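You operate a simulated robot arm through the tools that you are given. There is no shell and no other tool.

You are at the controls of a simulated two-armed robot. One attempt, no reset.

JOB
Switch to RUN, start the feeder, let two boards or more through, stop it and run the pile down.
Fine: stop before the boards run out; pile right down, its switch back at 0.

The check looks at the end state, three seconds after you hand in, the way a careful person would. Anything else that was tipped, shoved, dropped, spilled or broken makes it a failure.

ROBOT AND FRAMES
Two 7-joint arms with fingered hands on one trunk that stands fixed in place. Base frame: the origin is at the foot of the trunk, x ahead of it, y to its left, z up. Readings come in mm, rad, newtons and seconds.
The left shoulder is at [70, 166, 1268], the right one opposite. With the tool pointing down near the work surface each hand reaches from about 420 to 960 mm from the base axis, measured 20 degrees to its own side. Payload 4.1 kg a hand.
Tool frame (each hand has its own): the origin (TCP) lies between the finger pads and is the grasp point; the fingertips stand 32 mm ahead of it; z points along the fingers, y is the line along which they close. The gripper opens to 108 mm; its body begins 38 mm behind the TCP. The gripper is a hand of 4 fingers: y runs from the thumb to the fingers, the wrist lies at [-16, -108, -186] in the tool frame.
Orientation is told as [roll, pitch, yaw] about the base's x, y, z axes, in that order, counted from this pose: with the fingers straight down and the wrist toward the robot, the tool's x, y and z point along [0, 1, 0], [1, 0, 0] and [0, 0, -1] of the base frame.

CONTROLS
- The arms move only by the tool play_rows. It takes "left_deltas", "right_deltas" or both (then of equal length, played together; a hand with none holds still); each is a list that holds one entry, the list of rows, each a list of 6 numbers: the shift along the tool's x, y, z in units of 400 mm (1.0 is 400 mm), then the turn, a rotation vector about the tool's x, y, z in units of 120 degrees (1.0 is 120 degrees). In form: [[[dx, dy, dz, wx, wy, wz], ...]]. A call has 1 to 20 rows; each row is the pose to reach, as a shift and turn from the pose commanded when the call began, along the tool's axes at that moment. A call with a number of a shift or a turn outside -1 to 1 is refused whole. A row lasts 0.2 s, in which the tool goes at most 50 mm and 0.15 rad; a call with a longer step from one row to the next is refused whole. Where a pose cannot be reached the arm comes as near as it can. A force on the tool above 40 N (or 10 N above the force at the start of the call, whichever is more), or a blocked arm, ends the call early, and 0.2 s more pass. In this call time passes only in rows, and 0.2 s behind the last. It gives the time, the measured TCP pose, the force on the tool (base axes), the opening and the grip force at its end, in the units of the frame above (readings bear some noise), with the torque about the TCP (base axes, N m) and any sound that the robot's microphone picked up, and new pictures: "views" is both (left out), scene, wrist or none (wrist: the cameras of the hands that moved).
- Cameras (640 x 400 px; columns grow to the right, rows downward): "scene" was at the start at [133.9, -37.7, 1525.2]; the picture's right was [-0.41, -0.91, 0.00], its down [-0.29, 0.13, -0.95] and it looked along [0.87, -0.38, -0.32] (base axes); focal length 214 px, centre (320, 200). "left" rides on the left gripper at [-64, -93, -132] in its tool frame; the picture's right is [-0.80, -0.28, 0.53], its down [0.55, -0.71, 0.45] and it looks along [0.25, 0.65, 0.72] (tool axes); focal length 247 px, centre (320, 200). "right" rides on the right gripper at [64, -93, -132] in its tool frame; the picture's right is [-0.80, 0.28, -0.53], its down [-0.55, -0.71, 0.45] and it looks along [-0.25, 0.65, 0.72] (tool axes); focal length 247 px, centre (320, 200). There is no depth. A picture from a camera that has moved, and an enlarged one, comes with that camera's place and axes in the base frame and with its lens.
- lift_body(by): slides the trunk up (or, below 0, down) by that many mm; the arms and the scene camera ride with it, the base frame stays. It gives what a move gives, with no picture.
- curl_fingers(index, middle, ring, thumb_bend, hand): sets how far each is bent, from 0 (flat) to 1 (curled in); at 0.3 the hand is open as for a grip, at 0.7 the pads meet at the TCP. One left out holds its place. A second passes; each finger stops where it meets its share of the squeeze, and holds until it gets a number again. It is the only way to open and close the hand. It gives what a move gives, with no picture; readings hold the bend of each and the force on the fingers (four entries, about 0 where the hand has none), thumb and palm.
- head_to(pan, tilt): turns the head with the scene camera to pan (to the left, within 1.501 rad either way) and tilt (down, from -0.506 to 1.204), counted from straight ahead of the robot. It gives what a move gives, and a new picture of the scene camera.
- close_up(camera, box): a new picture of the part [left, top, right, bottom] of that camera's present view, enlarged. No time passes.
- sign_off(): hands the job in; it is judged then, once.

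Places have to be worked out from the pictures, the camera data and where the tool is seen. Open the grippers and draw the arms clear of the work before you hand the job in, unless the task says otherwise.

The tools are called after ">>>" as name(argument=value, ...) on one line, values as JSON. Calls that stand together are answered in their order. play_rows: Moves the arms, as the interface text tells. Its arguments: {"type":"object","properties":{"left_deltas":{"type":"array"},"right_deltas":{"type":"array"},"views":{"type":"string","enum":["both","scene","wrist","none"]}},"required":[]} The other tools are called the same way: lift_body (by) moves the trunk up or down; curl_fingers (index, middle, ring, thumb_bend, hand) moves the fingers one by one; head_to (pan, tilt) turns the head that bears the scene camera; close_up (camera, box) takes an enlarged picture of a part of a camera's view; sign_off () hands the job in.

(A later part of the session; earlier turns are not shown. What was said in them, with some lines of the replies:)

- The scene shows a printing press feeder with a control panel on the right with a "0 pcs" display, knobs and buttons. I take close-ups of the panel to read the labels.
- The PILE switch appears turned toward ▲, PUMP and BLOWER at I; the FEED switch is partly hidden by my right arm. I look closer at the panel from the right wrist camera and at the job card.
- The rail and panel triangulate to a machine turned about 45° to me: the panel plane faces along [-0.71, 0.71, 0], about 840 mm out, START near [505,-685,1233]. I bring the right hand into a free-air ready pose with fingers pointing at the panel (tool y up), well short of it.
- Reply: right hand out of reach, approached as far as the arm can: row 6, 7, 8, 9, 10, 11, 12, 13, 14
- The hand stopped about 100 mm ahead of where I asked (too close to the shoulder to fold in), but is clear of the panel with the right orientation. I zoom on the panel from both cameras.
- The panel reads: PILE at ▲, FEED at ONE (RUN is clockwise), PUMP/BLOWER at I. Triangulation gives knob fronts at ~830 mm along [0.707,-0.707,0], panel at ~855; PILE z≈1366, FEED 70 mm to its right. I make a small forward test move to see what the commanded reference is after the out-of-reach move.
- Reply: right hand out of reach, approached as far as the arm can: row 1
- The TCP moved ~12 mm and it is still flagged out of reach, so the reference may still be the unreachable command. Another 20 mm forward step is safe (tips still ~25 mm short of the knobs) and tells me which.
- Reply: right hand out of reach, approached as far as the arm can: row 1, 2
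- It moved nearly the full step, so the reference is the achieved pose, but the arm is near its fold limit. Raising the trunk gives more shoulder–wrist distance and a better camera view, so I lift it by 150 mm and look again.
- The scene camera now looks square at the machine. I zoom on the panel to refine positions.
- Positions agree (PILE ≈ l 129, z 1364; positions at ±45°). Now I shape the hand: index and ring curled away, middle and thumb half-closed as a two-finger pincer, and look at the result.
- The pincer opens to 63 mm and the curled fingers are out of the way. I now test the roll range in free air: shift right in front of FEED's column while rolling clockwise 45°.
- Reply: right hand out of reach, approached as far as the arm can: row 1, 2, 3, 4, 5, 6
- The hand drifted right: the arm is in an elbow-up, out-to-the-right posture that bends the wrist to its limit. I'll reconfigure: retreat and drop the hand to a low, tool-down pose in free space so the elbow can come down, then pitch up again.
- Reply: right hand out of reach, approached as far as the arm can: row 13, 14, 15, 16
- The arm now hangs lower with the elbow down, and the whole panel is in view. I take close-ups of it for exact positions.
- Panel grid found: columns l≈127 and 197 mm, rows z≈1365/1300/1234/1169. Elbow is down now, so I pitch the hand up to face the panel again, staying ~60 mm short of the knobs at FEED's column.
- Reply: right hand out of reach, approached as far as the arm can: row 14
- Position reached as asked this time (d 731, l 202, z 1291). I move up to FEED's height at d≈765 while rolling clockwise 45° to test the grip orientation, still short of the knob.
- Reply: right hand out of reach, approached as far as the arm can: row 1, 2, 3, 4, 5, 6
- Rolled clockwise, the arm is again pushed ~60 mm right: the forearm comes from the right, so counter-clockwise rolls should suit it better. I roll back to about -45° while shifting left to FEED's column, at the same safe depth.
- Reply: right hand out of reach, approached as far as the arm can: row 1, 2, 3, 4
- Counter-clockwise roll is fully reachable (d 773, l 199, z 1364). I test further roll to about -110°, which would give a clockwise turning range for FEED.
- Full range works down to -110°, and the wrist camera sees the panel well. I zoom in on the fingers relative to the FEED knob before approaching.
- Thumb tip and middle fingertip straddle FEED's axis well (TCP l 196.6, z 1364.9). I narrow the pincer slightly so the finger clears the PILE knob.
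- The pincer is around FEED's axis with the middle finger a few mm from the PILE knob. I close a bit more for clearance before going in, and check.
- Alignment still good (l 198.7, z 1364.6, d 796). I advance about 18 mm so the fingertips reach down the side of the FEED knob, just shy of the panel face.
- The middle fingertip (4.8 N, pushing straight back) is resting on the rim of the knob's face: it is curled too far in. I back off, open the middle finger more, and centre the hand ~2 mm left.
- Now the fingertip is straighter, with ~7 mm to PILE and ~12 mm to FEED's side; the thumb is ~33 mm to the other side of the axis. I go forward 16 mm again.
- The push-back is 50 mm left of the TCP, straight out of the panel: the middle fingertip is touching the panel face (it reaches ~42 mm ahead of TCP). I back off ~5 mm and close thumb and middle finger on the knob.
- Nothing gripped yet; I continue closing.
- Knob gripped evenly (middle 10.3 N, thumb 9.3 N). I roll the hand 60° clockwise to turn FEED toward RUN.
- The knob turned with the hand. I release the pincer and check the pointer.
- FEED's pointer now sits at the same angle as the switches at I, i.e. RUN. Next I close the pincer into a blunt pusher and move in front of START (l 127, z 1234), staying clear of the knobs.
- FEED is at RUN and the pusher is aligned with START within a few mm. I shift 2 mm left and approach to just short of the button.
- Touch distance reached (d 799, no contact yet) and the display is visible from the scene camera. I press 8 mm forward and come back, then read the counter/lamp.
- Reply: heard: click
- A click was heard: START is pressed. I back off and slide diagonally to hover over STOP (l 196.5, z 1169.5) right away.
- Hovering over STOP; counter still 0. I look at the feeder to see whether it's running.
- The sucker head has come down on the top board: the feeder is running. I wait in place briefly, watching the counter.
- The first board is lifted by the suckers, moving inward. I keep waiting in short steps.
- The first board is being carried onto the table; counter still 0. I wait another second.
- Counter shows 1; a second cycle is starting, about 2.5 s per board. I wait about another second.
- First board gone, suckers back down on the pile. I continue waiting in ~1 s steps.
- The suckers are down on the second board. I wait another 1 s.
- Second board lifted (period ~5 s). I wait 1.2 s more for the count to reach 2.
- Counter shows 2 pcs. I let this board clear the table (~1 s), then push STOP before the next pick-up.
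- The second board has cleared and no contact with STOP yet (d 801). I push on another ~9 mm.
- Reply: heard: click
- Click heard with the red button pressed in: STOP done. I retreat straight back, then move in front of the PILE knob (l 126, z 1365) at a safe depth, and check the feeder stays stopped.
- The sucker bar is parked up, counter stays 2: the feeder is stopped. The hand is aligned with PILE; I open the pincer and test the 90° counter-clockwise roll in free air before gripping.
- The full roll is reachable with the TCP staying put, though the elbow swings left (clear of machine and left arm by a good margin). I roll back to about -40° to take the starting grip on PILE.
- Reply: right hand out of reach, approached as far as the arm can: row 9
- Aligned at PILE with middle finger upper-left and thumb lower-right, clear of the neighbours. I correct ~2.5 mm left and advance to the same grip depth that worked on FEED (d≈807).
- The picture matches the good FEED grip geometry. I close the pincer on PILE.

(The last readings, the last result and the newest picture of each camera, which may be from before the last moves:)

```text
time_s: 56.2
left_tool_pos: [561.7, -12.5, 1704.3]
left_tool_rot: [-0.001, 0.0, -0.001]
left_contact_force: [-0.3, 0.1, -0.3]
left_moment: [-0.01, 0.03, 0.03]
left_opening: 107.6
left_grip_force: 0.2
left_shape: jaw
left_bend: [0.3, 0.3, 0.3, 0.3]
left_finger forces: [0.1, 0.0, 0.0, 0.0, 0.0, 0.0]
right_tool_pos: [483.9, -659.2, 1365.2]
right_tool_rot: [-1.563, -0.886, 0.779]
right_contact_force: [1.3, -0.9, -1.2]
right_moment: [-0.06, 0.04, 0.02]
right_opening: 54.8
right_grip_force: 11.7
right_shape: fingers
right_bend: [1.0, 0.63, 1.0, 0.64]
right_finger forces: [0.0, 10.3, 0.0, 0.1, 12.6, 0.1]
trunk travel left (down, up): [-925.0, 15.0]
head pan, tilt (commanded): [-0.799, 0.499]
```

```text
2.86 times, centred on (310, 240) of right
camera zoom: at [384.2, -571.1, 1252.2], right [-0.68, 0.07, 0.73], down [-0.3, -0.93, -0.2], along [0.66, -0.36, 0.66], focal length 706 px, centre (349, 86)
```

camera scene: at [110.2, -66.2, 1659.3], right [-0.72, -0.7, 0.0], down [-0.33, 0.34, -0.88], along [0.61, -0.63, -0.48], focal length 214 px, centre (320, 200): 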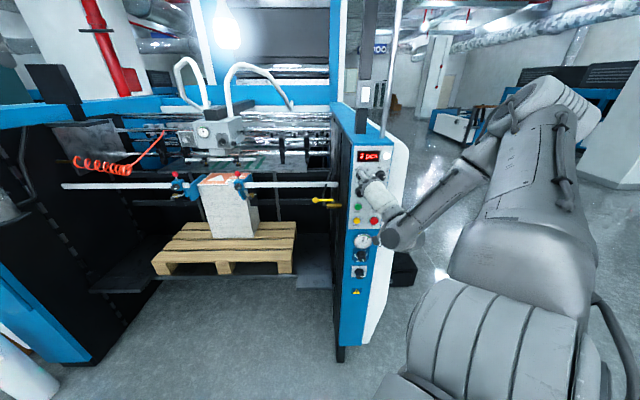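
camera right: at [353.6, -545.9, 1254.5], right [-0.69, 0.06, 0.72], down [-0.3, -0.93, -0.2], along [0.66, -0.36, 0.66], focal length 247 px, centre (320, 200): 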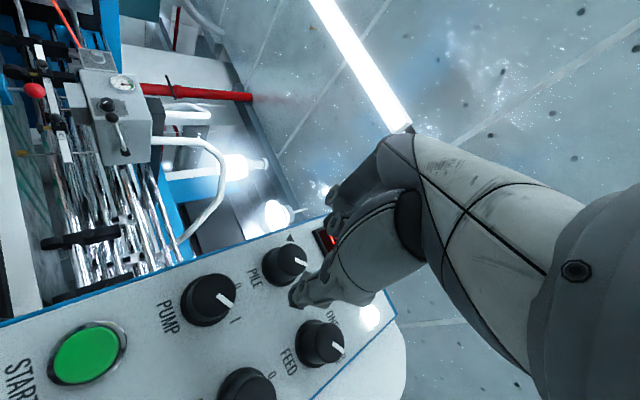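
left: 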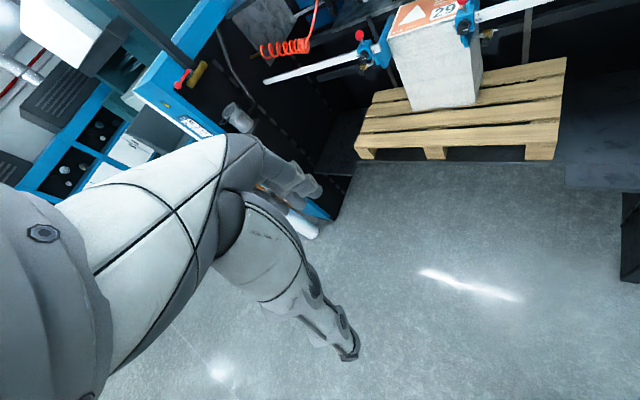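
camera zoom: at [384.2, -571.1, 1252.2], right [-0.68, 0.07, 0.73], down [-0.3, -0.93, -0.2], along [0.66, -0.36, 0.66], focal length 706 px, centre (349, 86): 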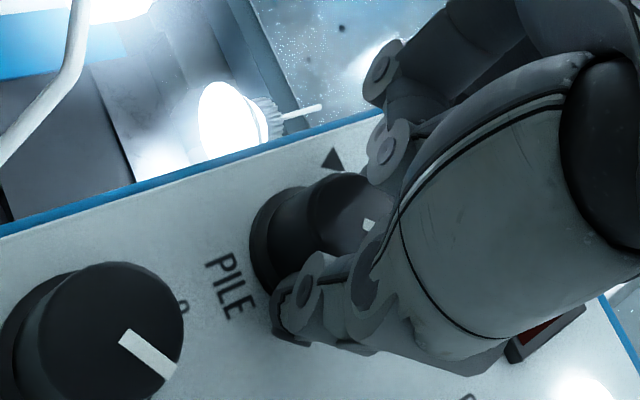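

Gripped (10 N / 13 N). I roll 90° counter-clockwise to bring PILE from ▲ through 0 to ▼.

>>> play_rows(right_deltas=[[[0, 0, 0, 0, 0, -0.068], [0, 0, 0, 0, 0, -0.136], [0, 0, 0, 0, 0, -0.205], [0, 0, 0, 0, 0, -0.273], [0, 0, 0, 0, 0, -0.341], [0, 0, 0, 0, 0, -0.409], [0, 0, 0, 0, 0, -0.477], [0, 0, 0, 0, 0, -0.545], [0, 0, 0, 0, 0, -0.614], [0, 0, 0, 0, 0, -0.682], [0, 0, 0, 0, 0, -0.75]]], views="both")

>>> close_up(camera="right", box=[200, 130, 400, 350])

>>> close_up(camera="scene", box=[140, 90, 420, 250])

```text
time_s: 58.6
left_tool_pos: [562.2, -13.0, 1703.3]
left_tool_rot: [-0.001, -0.001, 0.001]
left_contact_force: [-0.5, 0.2, 0.0]
left_moment: [-0.01, -0.01, -0.01]
left_opening: 107.7
left_grip_force: 0.1
left_shape: jaw
left_bend: [0.3, 0.3, 0.3, 0.3]
left_finger forces: [0.0, 0.0, 0.0, 0.0, 0.0, 0.0]
right_tool_pos: [482.9, -659.8, 1364.0]
right_tool_rot: [-1.563, 0.689, 0.787]
right_contact_force: [-2.3, -6.4, -0.8]
right_moment: [0.04, -0.02, -0.17]
right_opening: 54.7
right_grip_force: 12.1
right_shape: fingers
right_bend: [1.0, 0.63, 1.0, 0.64]
right_finger forces: [0.1, 8.9, 0.0, 0.0, 14.5, 0.1]
trunk travel left (down, up): [-925.0, 15.0]
head pan, tilt (commanded): [-0.799, 0.499]
camera scene: at [112.9, -66.0, 1659.1], right [-0.72, -0.7, 0.0], down [-0.33, 0.34, -0.88], along [0.61, -0.63, -0.48], focal length 214 px, centre (320, 200)
camera right: at [310.7, -644.7, 1373.7], right [0.14, 0.89, 0.44], down [0.18, -0.46, 0.87], along [0.97, -0.04, -0.22], focal length 247 px, centre (320, 200)
```

scene: 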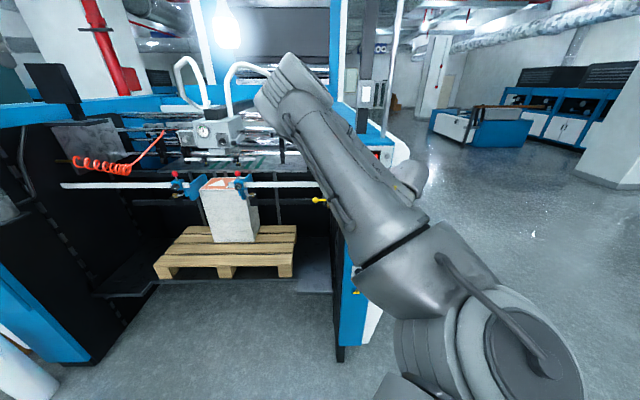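
right: 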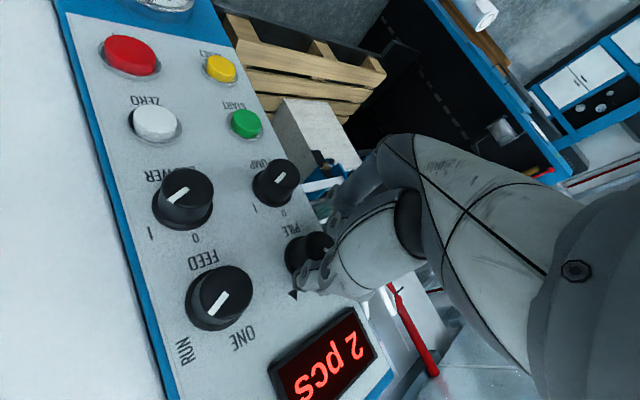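

```text
1.82 times, centred on (300, 240) of right
camera zoom: at [310.7, -644.7, 1373.7], right [0.14, 0.89, 0.44], down [0.18, -0.46, 0.87], along [0.97, -0.04, -0.22], focal length 449 px, centre (356, 127)
```

zoom: 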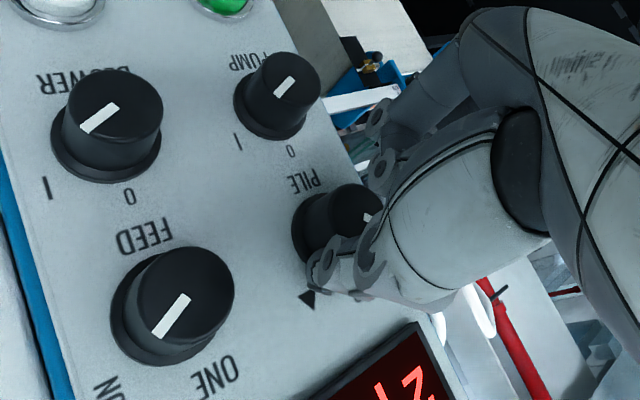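

```text
2.29 times, centred on (280, 170) of scene
camera zoom: at [112.9, -66.0, 1659.1], right [-0.72, -0.7, 0.0], down [-0.33, 0.34, -0.88], along [0.61, -0.63, -0.48], focal length 490 px, centre (411, 269)
```

zoom: 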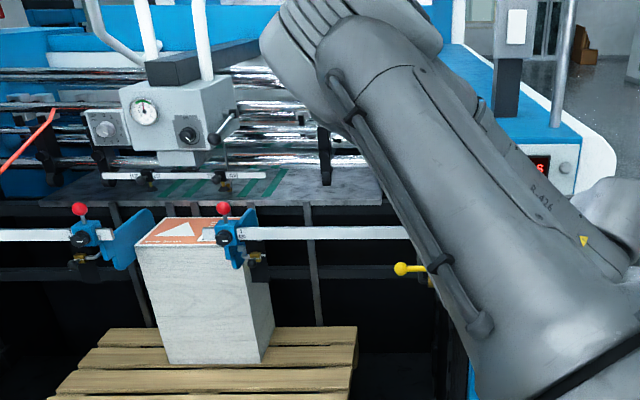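

PILE is at ▼ and the pile has begun to descend. I keep my grip on the knob and wait, watching it go down.

>>> play_rows(right_deltas=[[[0, 0, 0, 0, 0, 0], [0, 0, 0, 0, 0, 0], [0, 0, 0, 0, 0, 0], [0, 0, 0, 0, 0, 0], [0, 0, 0, 0, 0, 0], [0, 0, 0, 0, 0, 0], [0, 0, 0, 0, 0, 0], [0, 0, 0, 0, 0, 0], [0, 0, 0, 0, 0, 0], [0, 0, 0, 0, 0, 0]]], views="scene")

```text
time_s: 60.8
left_tool_pos: [561.3, -13.2, 1704.8]
left_tool_rot: [-0.001, 0.0, 0.002]
left_contact_force: [-0.1, 1.1, 0.6]
left_moment: [0.01, -0.02, -0.03]
left_opening: 107.7
left_grip_force: 0.1
left_shape: jaw
left_bend: [0.3, 0.3, 0.3, 0.3]
left_finger forces: [0.0, 0.1, 0.0, 0.0, 0.0, 0.0]
right_tool_pos: [483.9, -660.2, 1364.0]
right_tool_rot: [-1.563, 0.684, 0.79]
right_contact_force: [-1.2, -3.6, 0.4]
right_moment: [0.02, 0.01, -0.14]
right_opening: 54.8
right_grip_force: 11.7
right_shape: fingers
right_bend: [1.0, 0.63, 1.0, 0.64]
right_finger forces: [0.1, 9.9, 0.0, 0.0, 13.3, 0.0]
trunk travel left (down, up): [-925.0, 15.0]
head pan, tilt (commanded): [-0.799, 0.499]
camera scene: at [112.0, -66.5, 1659.1], right [-0.72, -0.7, 0.0], down [-0.33, 0.34, -0.88], along [0.61, -0.63, -0.48], focal length 214 px, centre (320, 200)
```

scene: 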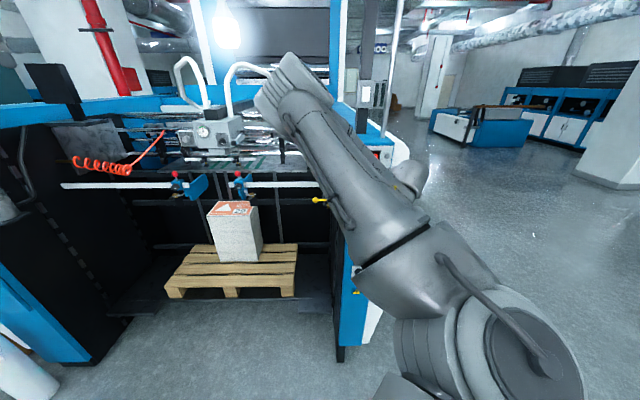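

The pile is going down steadily. I wait 4 s more.

>>> play_rows(right_deltas=[[[0, 0, 0, 0, 0, 0], [0, 0, 0, 0, 0, 0], [0, 0, 0, 0, 0, 0], [0, 0, 0, 0, 0, 0], [0, 0, 0, 0, 0, 0], [0, 0, 0, 0, 0, 0], [0, 0, 0, 0, 0, 0], [0, 0, 0, 0, 0, 0], [0, 0, 0, 0, 0, 0], [0, 0, 0, 0, 0, 0], [0, 0, 0, 0, 0, 0], [0, 0, 0, 0, 0, 0], [0, 0, 0, 0, 0, 0], [0, 0, 0, 0, 0, 0], [0, 0, 0, 0, 0, 0], [0, 0, 0, 0, 0, 0], [0, 0, 0, 0, 0, 0], [0, 0, 0, 0, 0, 0], [0, 0, 0, 0, 0, 0], [0, 0, 0, 0, 0, 0]]], views="scene")

```text
time_s: 65.0
left_tool_pos: [561.2, -12.5, 1704.5]
left_tool_rot: [-0.001, 0.0, 0.001]
left_contact_force: [-0.6, 0.3, -0.8]
left_moment: [0.0, -0.01, 0.0]
left_opening: 107.6
left_grip_force: 0.0
left_shape: jaw
left_bend: [0.3, 0.3, 0.3, 0.3]
left_finger forces: [0.1, 0.1, 0.0, 0.1, 0.0, 0.2]
right_tool_pos: [483.6, -659.6, 1363.2]
right_tool_rot: [-1.564, 0.685, 0.79]
right_contact_force: [-0.1, -4.8, -0.8]
right_moment: [0.01, 0.01, -0.11]
right_opening: 54.8
right_grip_force: 10.9
right_shape: fingers
right_bend: [1.0, 0.63, 1.0, 0.64]
right_finger forces: [0.0, 9.9, 0.1, 0.0, 13.3, 0.0]
trunk travel left (down, up): [-925.0, 15.0]
head pan, tilt (commanded): [-0.799, 0.499]
camera scene: at [112.0, -66.5, 1659.1], right [-0.72, -0.7, 0.0], down [-0.33, 0.34, -0.88], along [0.61, -0.63, -0.48], focal length 214 px, centre (320, 200)
```

scene: 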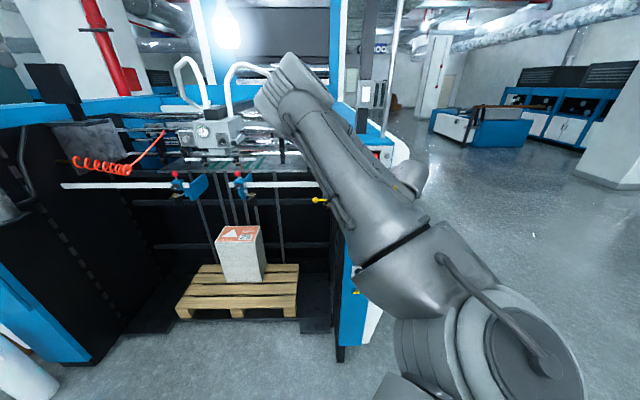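

Still going down. I wait another 4 s.

>>> play_rows(right_deltas=[[[0, 0, 0, 0, 0, 0], [0, 0, 0, 0, 0, 0], [0, 0, 0, 0, 0, 0], [0, 0, 0, 0, 0, 0], [0, 0, 0, 0, 0, 0], [0, 0, 0, 0, 0, 0], [0, 0, 0, 0, 0, 0], [0, 0, 0, 0, 0, 0], [0, 0, 0, 0, 0, 0], [0, 0, 0, 0, 0, 0], [0, 0, 0, 0, 0, 0], [0, 0, 0, 0, 0, 0], [0, 0, 0, 0, 0, 0], [0, 0, 0, 0, 0, 0], [0, 0, 0, 0, 0, 0], [0, 0, 0, 0, 0, 0], [0, 0, 0, 0, 0, 0], [0, 0, 0, 0, 0, 0], [0, 0, 0, 0, 0, 0], [0, 0, 0, 0, 0, 0]]], views="scene")

```text
time_s: 69.2
left_tool_pos: [560.2, -12.4, 1703.8]
left_tool_rot: [0.001, -0.001, 0.001]
left_contact_force: [0.2, 0.4, 0.7]
left_moment: [0.0, 0.04, -0.01]
left_opening: 107.4
left_grip_force: 0.1
left_shape: jaw
left_bend: [0.3, 0.3, 0.3, 0.3]
left_finger forces: [0.0, 0.1, 0.0, 0.0, 0.1, 0.0]
right_tool_pos: [483.8, -660.2, 1363.5]
right_tool_rot: [-1.562, 0.686, 0.79]
right_contact_force: [-1.2, -4.3, -0.4]
right_moment: [-0.01, 0.01, -0.1]
right_opening: 55.0
right_grip_force: 12.1
right_shape: fingers
right_bend: [1.0, 0.63, 1.0, 0.64]
right_finger forces: [0.1, 9.9, 0.0, 0.0, 13.2, 0.0]
trunk travel left (down, up): [-925.0, 15.0]
head pan, tilt (commanded): [-0.799, 0.499]
camera scene: at [112.0, -66.5, 1659.1], right [-0.72, -0.7, 0.0], down [-0.33, 0.34, -0.88], along [0.61, -0.63, -0.48], focal length 214 px, centre (320, 200)
```

scene: 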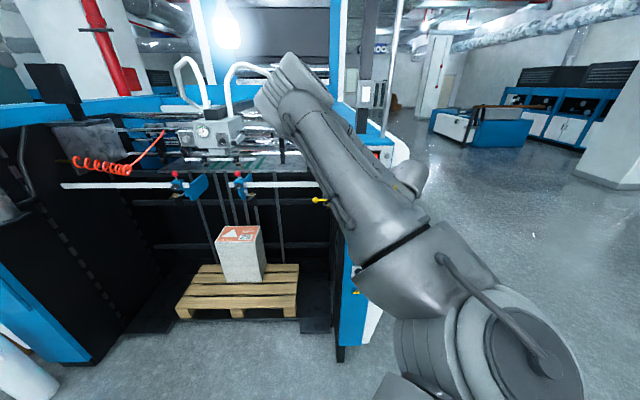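

The pile has not moved between the last two pictures. I zoom to confirm the platform sits at the floor.

>>> close_up(camera="scene", box=[100, 200, 360, 370])

>>> close_up(camera="right", box=[200, 0, 420, 140])

>>> close_up(camera="left", box=[0, 0, 640, 400])

```text
2.35 times, centred on (230, 285) of scene
camera zoom: at [112.0, -66.5, 1659.1], right [-0.72, -0.7, 0.0], down [-0.33, 0.34, -0.88], along [0.61, -0.63, -0.48], focal length 505 px, centre (532, 0)
```

zoom: 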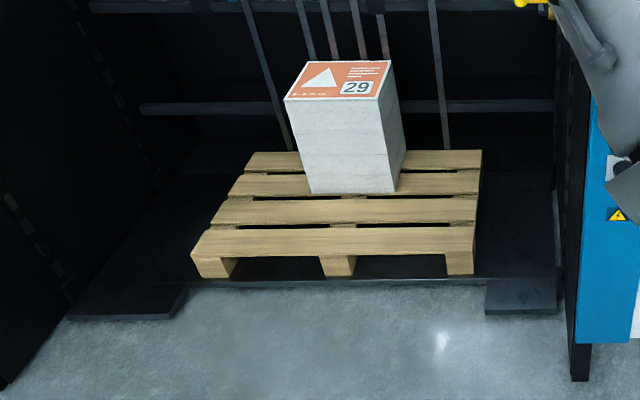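

```text
2.86 times, centred on (310, 70) of right
camera zoom: at [310.5, -645.0, 1373.5], right [0.14, 0.89, 0.44], down [0.18, -0.46, 0.87], along [0.97, -0.04, -0.22], focal length 706 px, centre (349, 571)
```

zoom: 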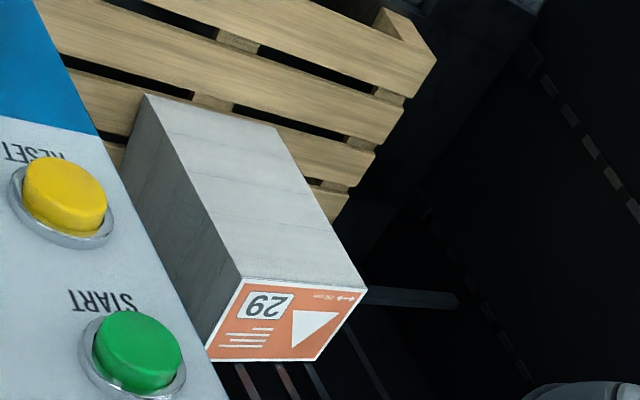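

```text
1.00 times, centred on (320, 200) of left (not enlarged: the box is as wide or as high as the picture)
camera zoom: at [467.7, -77.1, 1835.0], right [-0.28, -0.8, -0.53], down [-0.71, 0.55, -0.45], along [0.65, 0.25, -0.72], focal length 247 px, centre (320, 200)
```

zoom: 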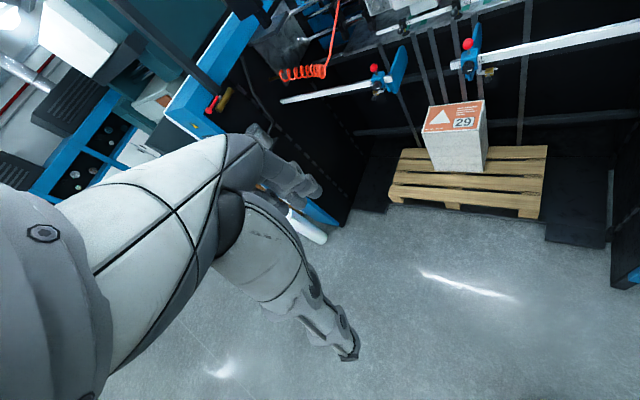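

The platform lies on the floor, so the pile is right down, and the knob followed the hand without slip. I roll 45° clockwise to bring PILE back to 0.

>>> play_rows(right_deltas=[[[0, 0, 0, 0, 0, 0.0625], [0, 0, 0, 0, 0, 0.125], [0, 0, 0, 0, 0, 0.1875], [0, 0, 0, 0, 0, 0.25], [0, 0, 0, 0, 0, 0.3125], [0, 0, 0, 0, 0, 0.375]]], views="both")

>>> close_up(camera="right", box=[200, 130, 400, 350])

```text
time_s: 70.6
left_tool_pos: [561.4, -12.6, 1705.2]
left_tool_rot: [-0.001, 0.001, 0.001]
left_contact_force: [-0.1, 0.8, 0.9]
left_moment: [0.03, -0.01, -0.05]
left_opening: 107.7
left_grip_force: 0.0
left_shape: jaw
left_bend: [0.3, 0.3, 0.3, 0.3]
left_finger forces: [0.1, 0.0, 0.0, 0.1, 0.0, 0.0]
right_tool_pos: [482.7, -658.5, 1364.7]
right_tool_rot: [-1.565, -0.102, 0.783]
right_contact_force: [2.0, -3.2, 1.1]
right_moment: [-0.06, 0.02, 0.02]
right_opening: 54.5
right_grip_force: 11.4
right_shape: fingers
right_bend: [1.0, 0.63, 1.0, 0.64]
right_finger forces: [0.0, 10.8, 0.1, 0.1, 11.4, 0.0]
trunk travel left (down, up): [-925.0, 15.0]
head pan, tilt (commanded): [-0.799, 0.499]
camera scene: at [112.1, -66.1, 1659.2], right [-0.72, -0.7, 0.0], down [-0.33, 0.34, -0.88], along [0.61, -0.63, -0.48], focal length 214 px, centre (320, 200)
camera right: at [329.1, -625.6, 1291.4], right [-0.23, 0.52, 0.83], down [-0.22, -0.85, 0.47], along [0.95, -0.07, 0.31], focal length 247 px, centre (320, 200)
```

scene: 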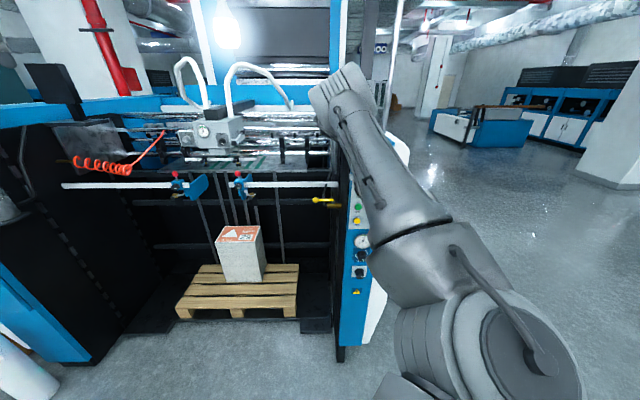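
right: 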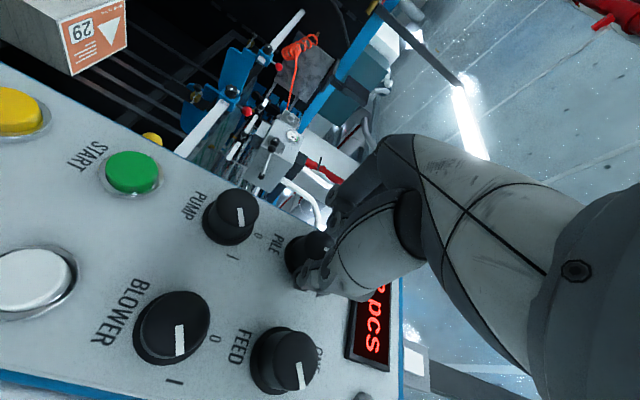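

```text
1.82 times, centred on (300, 240) of right
camera zoom: at [329.1, -625.6, 1291.4], right [-0.23, 0.52, 0.83], down [-0.22, -0.85, 0.47], along [0.95, -0.07, 0.31], focal length 449 px, centre (356, 127)
```

zoom: 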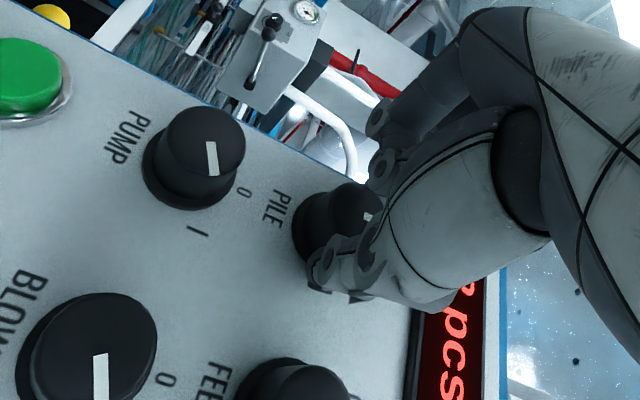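

The hand is exactly midway between the two turn extremes, so the pointer should be at 0. I release gently and back straight off to see.

>>> curl_fingers(hand="right", middle=0.52, thumb_bend=0.54)

>>> close_up(camera="right", box=[200, 130, 400, 350])

>>> play_rows(right_deltas=[[[0, 0, -0.035, 0, 0, 0], [0, 0, -0.07, 0, 0, 0], [0, 0, -0.105, 0, 0, 0]]], views="both")

>>> close_up(camera="right", box=[180, 130, 380, 330])

```text
time_s: 71.6
left_tool_pos: [562.3, -10.8, 1702.8]
left_tool_rot: [0.001, 0.001, -0.001]
left_contact_force: [0.3, 0.4, -0.3]
left_moment: [-0.02, -0.01, 0.01]
left_opening: 108.1
left_grip_force: 0.2
left_shape: jaw
left_bend: [0.3, 0.3, 0.3, 0.3]
left_finger forces: [0.0, 0.0, 0.0, 0.0, 0.1, 0.0]
right_tool_pos: [483.3, -658.5, 1365.0]
right_tool_rot: [-1.567, -0.099, 0.783]
right_contact_force: [-0.2, -0.2, 0.0]
right_moment: [0.03, 0.02, 0.02]
right_opening: 58.4
right_grip_force: 0.1
right_shape: fingers
right_bend: [1.0, 0.52, 1.0, 0.54]
right_finger forces: [0.0, 0.0, 0.0, 0.1, 0.1, 0.0]
trunk travel left (down, up): [-925.0, 15.0]
head pan, tilt (commanded): [-0.799, 0.499]
```

```text
1.82 times, centred on (300, 240) of right
camera zoom: at [328.9, -624.9, 1292.0], right [-0.23, 0.52, 0.82], down [-0.22, -0.85, 0.47], along [0.95, -0.07, 0.31], focal length 449 px, centre (356, 127)
```

zoom: 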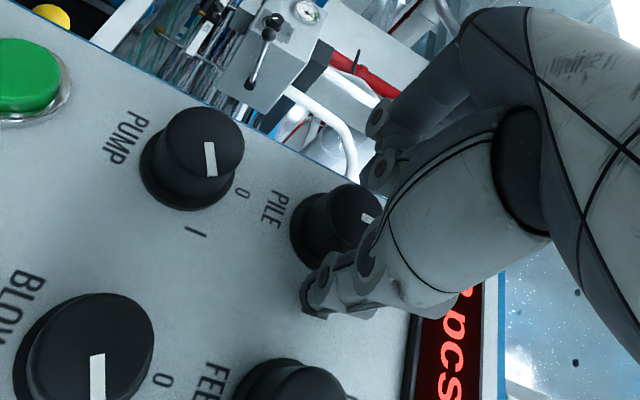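

```text
time_s: 72.4
left_tool_pos: [559.2, -10.9, 1705.4]
left_tool_rot: [0.0, -0.002, 0.0]
left_contact_force: [-0.7, -0.2, 0.5]
left_moment: [-0.01, 0.03, 0.0]
left_opening: 107.6
left_grip_force: 0.1
left_shape: jaw
left_bend: [0.3, 0.3, 0.3, 0.3]
left_finger forces: [0.0, 0.0, 0.1, 0.1, 0.0, 0.0]
right_tool_pos: [452.0, -630.0, 1365.9]
right_tool_rot: [-1.567, -0.099, 0.784]
right_contact_force: [-0.2, 0.6, -0.3]
right_moment: [-0.01, 0.03, 0.01]
right_opening: 58.4
right_grip_force: 0.0
right_shape: fingers
right_bend: [1.0, 0.52, 1.0, 0.54]
right_finger forces: [0.1, 0.0, 0.1, 0.0, 0.0, 0.0]
trunk travel left (down, up): [-925.0, 15.0]
head pan, tilt (commanded): [-0.799, 0.499]
camera scene: at [110.9, -65.2, 1659.2], right [-0.72, -0.7, 0.0], down [-0.33, 0.34, -0.88], along [0.61, -0.63, -0.48], focal length 214 px, centre (320, 200)
camera right: at [298.3, -595.2, 1292.7], right [-0.23, 0.52, 0.82], down [-0.22, -0.85, 0.47], along [0.95, -0.07, 0.31], focal length 247 px, centre (320, 200)
```

scene: 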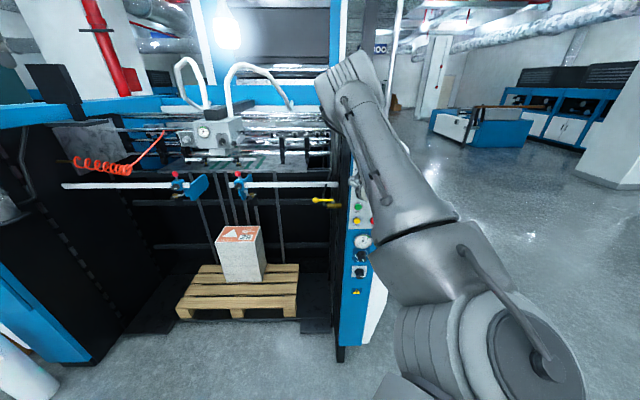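
right: 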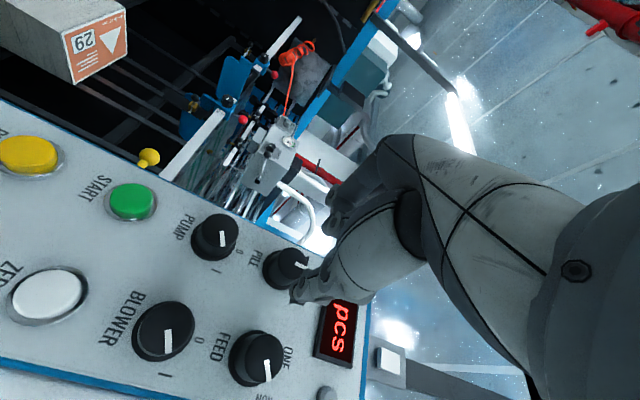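

```text
2.00 times, centred on (280, 230) of right
camera zoom: at [298.3, -595.2, 1292.7], right [-0.23, 0.52, 0.82], down [-0.22, -0.85, 0.47], along [0.95, -0.07, 0.31], focal length 494 px, centre (400, 140)
```

zoom: 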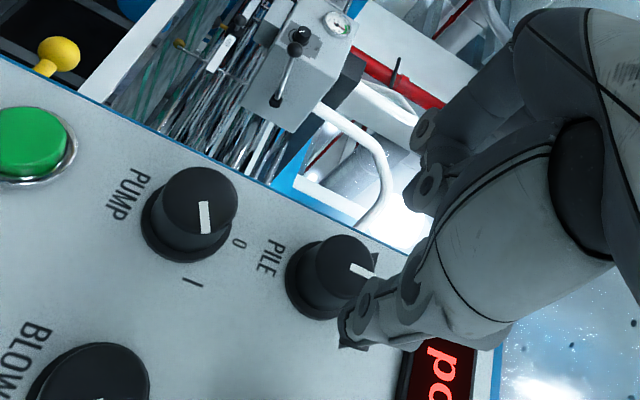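

PILE's pointer reads along the panel's "up" direction, at 0. I now roll the hand back and draw it right/down and away from the panel so the scene camera can confirm.

>>> play_rows(right_deltas=[[[0.0, 0.0, -0.04, 0, 0, 0.0585], [0.01, -0.01, -0.06, 0, 0, 0.117], [0.03, -0.03, -0.0825, 0, 0, 0.1756], [0.048, -0.055, -0.0825, 0, 0, 0.234], [0.063, -0.075, -0.0825, 0, 0, 0.2927], [0.078, -0.094, -0.0825, 0, 0, 0.351], [0.093, -0.113, -0.0825, 0, 0, 0.41], [0.108, -0.132, -0.0825, 0, 0, 0.468], [0.123, -0.15, -0.0825, 0, 0, 0.527], [0.138, -0.168, -0.0825, 0, 0, 0.585], [0.153, -0.186, -0.0825, 0, 0, 0.644], [0.168, -0.205, -0.0825, 0, 0, 0.7025]]], views="both")

>>> close_up(camera="scene", box=[345, 140, 405, 235])

```text
time_s: 75.0
left_tool_pos: [559.5, -11.1, 1705.0]
left_tool_rot: [-0.001, 0.0, 0.0]
left_contact_force: [-0.6, -0.8, 0.0]
left_moment: [0.04, 0.0, -0.02]
left_opening: 107.6
left_grip_force: 0.1
left_shape: jaw
left_bend: [0.3, 0.3, 0.3, 0.3]
left_finger forces: [0.0, 0.1, 0.1, 0.0, 0.0, 0.1]
right_tool_pos: [376.4, -658.1, 1290.9]
right_tool_rot: [0.605, -1.567, -1.39]
right_contact_force: [1.4, -0.2, 0.4]
right_moment: [-0.01, -0.02, 0.02]
right_opening: 58.1
right_grip_force: 0.1
right_shape: fingers
right_bend: [1.0, 0.52, 1.0, 0.54]
right_finger forces: [0.0, 0.0, 0.1, 0.1, 0.0, 0.0]
trunk travel left (down, up): [-925.0, 15.0]
head pan, tilt (commanded): [-0.799, 0.499]
camera scene: at [111.6, -65.7, 1659.2], right [-0.72, -0.7, 0.0], down [-0.33, 0.34, -0.88], along [0.61, -0.63, -0.48], focal length 214 px, centre (320, 200)
camera right: at [328.8, -518.3, 1198.4], right [-0.94, -0.19, 0.28], down [-0.07, -0.7, -0.71], along [0.33, -0.69, 0.65], focal length 247 px, centre (320, 200)
```

scene: 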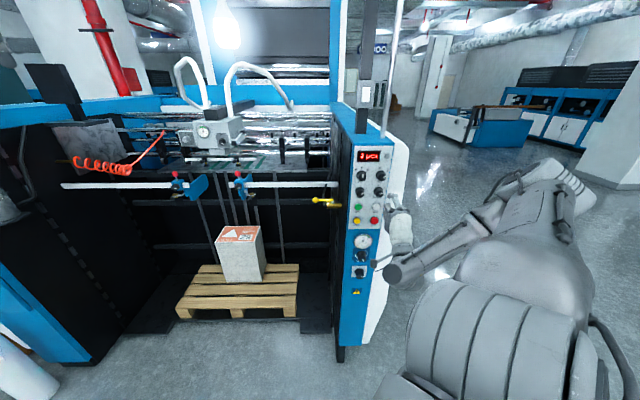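
right: 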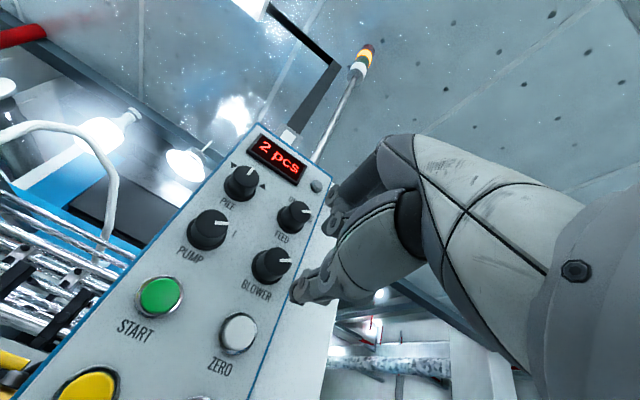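

```text
4.21 times, centred on (375, 188) of scene
camera zoom: at [111.6, -65.7, 1659.2], right [-0.72, -0.7, 0.0], down [-0.33, 0.34, -0.88], along [0.61, -0.63, -0.48], focal length 903 px, centre (88, 253)
```

zoom: 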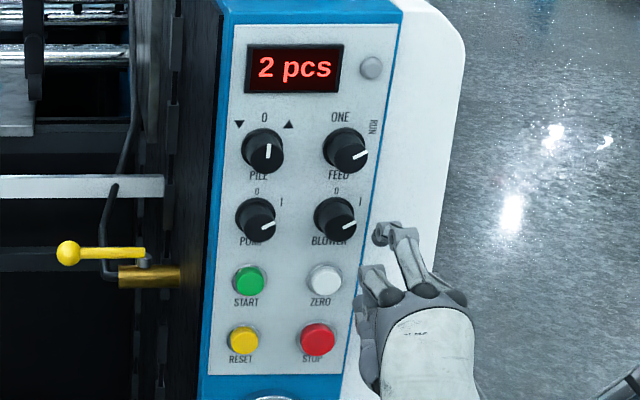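

PILE is at 0, FEED at RUN, 2 pcs, and the lamp by the display is now out. I zoom once more on the knobs, then withdraw fully.

>>> close_up(camera="scene", box=[340, 160, 400, 200])

>>> play_rows(right_deltas=[[[0, -0.075, -0.05, 0.0536, 0, 0], [0, -0.15, -0.095, 0.1071, 0, 0], [0, -0.225, -0.14, 0.1607, 0, 0], [0, -0.3, -0.185, 0.2143, 0, 0], [0, -0.37, -0.225, 0.2679, 0, 0], [0, -0.44, -0.265, 0.3214, 0, 0], [0, -0.51, -0.3, 0.375, 0, 0], [0, -0.58, -0.34, 0.4286, 0, 0], [0, -0.65, -0.38, 0.4821, 0, 0], [0, -0.72, -0.42, 0.5357, 0, 0], [0, -0.79, -0.46, 0.5893, 0, 0], [0, -0.86, -0.5, 0.6429, 0, 0], [0, -0.92, -0.53, 0.6964, 0, 0], [0, -0.97, -0.55, 0.75, 0, 0]]], views="both")

```text
10.00 times, centred on (370, 180) of scene
camera zoom: at [111.6, -65.7, 1659.2], right [-0.72, -0.7, 0.0], down [-0.33, 0.34, -0.88], along [0.61, -0.63, -0.48], focal length 2145 px, centre (-180, 400)
```

zoom: 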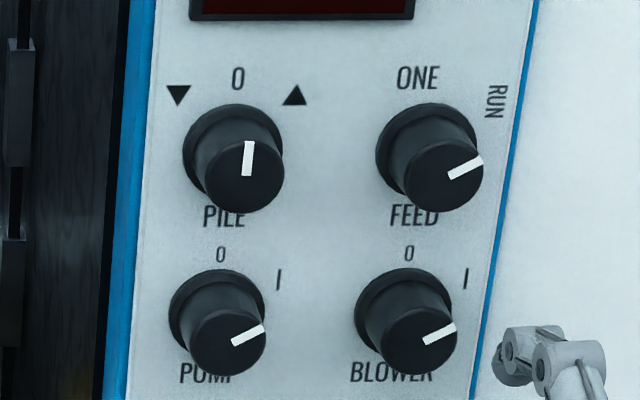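

```text
time_s: 78.0
left_tool_pos: [561.1, -11.9, 1703.6]
left_tool_rot: [0.001, 0.001, 0.001]
left_contact_force: [0.5, -0.3, 0.1]
left_moment: [0.04, -0.01, -0.02]
left_opening: 107.5
left_grip_force: 0.0
left_shape: jaw
left_bend: [0.3, 0.3, 0.3, 0.3]
left_finger forces: [0.0, 0.0, 0.0, 0.0, 0.0, 0.0]
right_tool_pos: [190.2, -504.1, 893.2]
right_tool_rot: [0.017, -0.012, -0.776]
right_contact_force: [0.0, -0.8, 0.5]
right_moment: [0.01, -0.03, -0.06]
right_opening: 58.4
right_grip_force: 0.2
right_shape: fingers
right_bend: [1.0, 0.52, 1.0, 0.54]
right_finger forces: [0.0, 0.0, 0.1, 0.0, 0.1, 0.0]
right hand out of reach, approached as far as the arm can: row 13, 14
trunk travel left (down, up): [-925.0, 15.0]
head pan, tilt (commanded): [-0.799, 0.499]
camera scene: at [111.6, -65.5, 1659.2], right [-0.72, -0.7, 0.0], down [-0.33, 0.34, -0.88], along [0.61, -0.63, -0.48], focal length 214 px, centre (320, 200)
camera right: at [166.6, -391.6, 1024.3], right [-0.37, -0.77, 0.52], down [-0.88, 0.1, -0.47], along [0.3, -0.63, -0.71], focal length 247 px, centre (320, 200)
```

scene: 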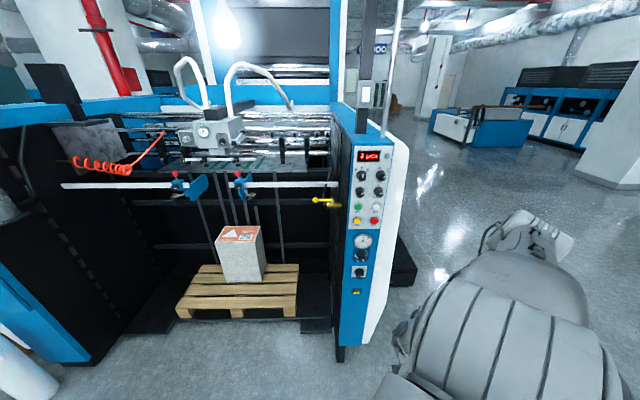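
right: 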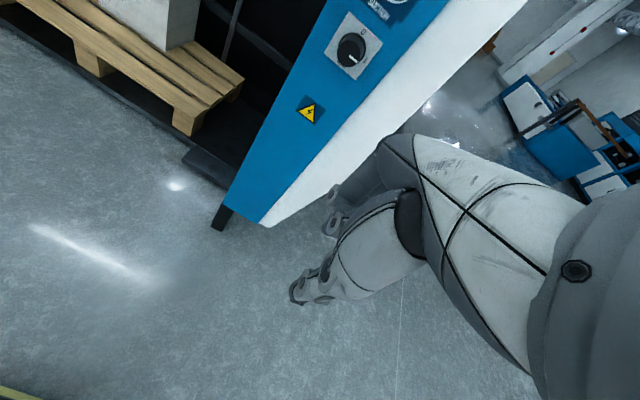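

All switches read as wanted and the arm is clear. I open the right hand fully and take a last look.

>>> curl_fingers(hand="right", index=0.3, middle=0.3, ring=0.3, thumb_bend=0.3)

>>> close_up(camera="scene", box=[140, 100, 420, 350])

>>> close_up(camera="scene", box=[340, 140, 410, 240])

```text
time_s: 79.0
left_tool_pos: [561.0, -11.6, 1704.0]
left_tool_rot: [0.001, -0.002, -0.001]
left_contact_force: [0.4, -0.2, -0.5]
left_moment: [-0.01, -0.01, 0.01]
left_opening: 107.9
left_grip_force: 0.0
left_shape: jaw
left_bend: [0.3, 0.3, 0.3, 0.3]
left_finger forces: [0.1, 0.0, 0.1, 0.1, 0.1, 0.1]
right_tool_pos: [191.1, -501.3, 893.0]
right_tool_rot: [0.016, -0.013, -0.779]
right_contact_force: [0.0, 0.3, 0.4]
right_moment: [0.0, 0.01, 0.03]
right_opening: 108.2
right_grip_force: 0.2
right_shape: fingers
right_bend: [0.3, 0.3, 0.3, 0.3]
right_finger forces: [0.0, 0.1, 0.1, 0.0, 0.1, 0.0]
trunk travel left (down, up): [-925.0, 15.0]
head pan, tilt (commanded): [-0.799, 0.499]
```

```text
1.60 times, centred on (280, 225) of scene
camera zoom: at [112.0, -65.1, 1659.2], right [-0.72, -0.7, 0.0], down [-0.33, 0.34, -0.88], along [0.61, -0.63, -0.48], focal length 343 px, centre (384, 160)
```

zoom: 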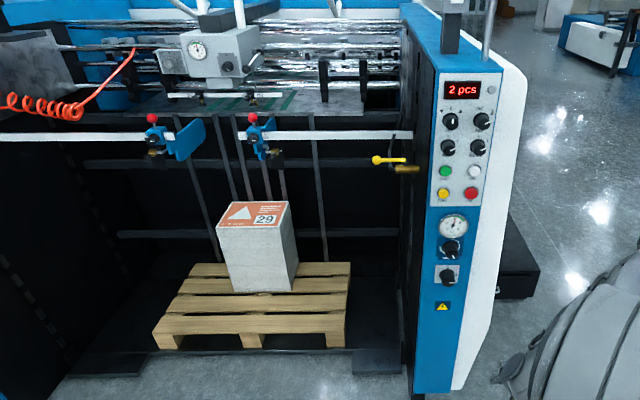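

```text
4.00 times, centred on (375, 190) of scene
camera zoom: at [112.0, -65.1, 1659.2], right [-0.72, -0.7, 0.0], down [-0.33, 0.34, -0.88], along [0.61, -0.63, -0.48], focal length 858 px, centre (100, 240)
```

zoom: 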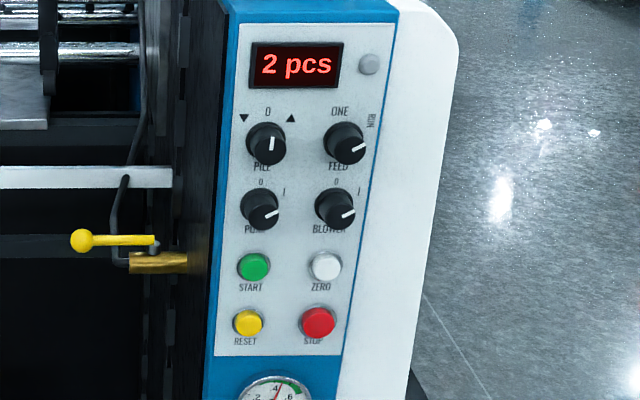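

The final state is as asked. FEED is at RUN, the counter shows 2 pcs and the feeder is stopped with boards left. The pile is on the floor, the PILE switch is at 0, both hands are open and clear, and nothing else looks disturbed. I hand the job in.

>>> sign_off()

```text
The job is handed in.
```

I ran the whole sequence and handed the job in; no verdict came back.

- **Feeding:** I turned FEED from ONE to RUN and pressed START. Two boards went through, and the counter read 2 pcs. I pressed STOP after the second board had cleared the table and before the next was picked up, so boards remain on the pile.
- **Pile:** I turned PILE to ▼ and held it there until the pile stopped moving with its platform on the floor. I then turned the switch back to 0, and the last close-up shows the pointer there.
- **Rest of the machine:** PUMP and BLOWER were left as they were, at I. In the last pictures nothing else looks tipped, shoved or dropped.
- **Arms:** Both hands are open. The right arm is drawn back from the panel, and the left arm was not used. The trunk is still raised by 150 mm.

The job card on the machine reads "FEED 3". I stopped at two because your instructions asked for two or more.
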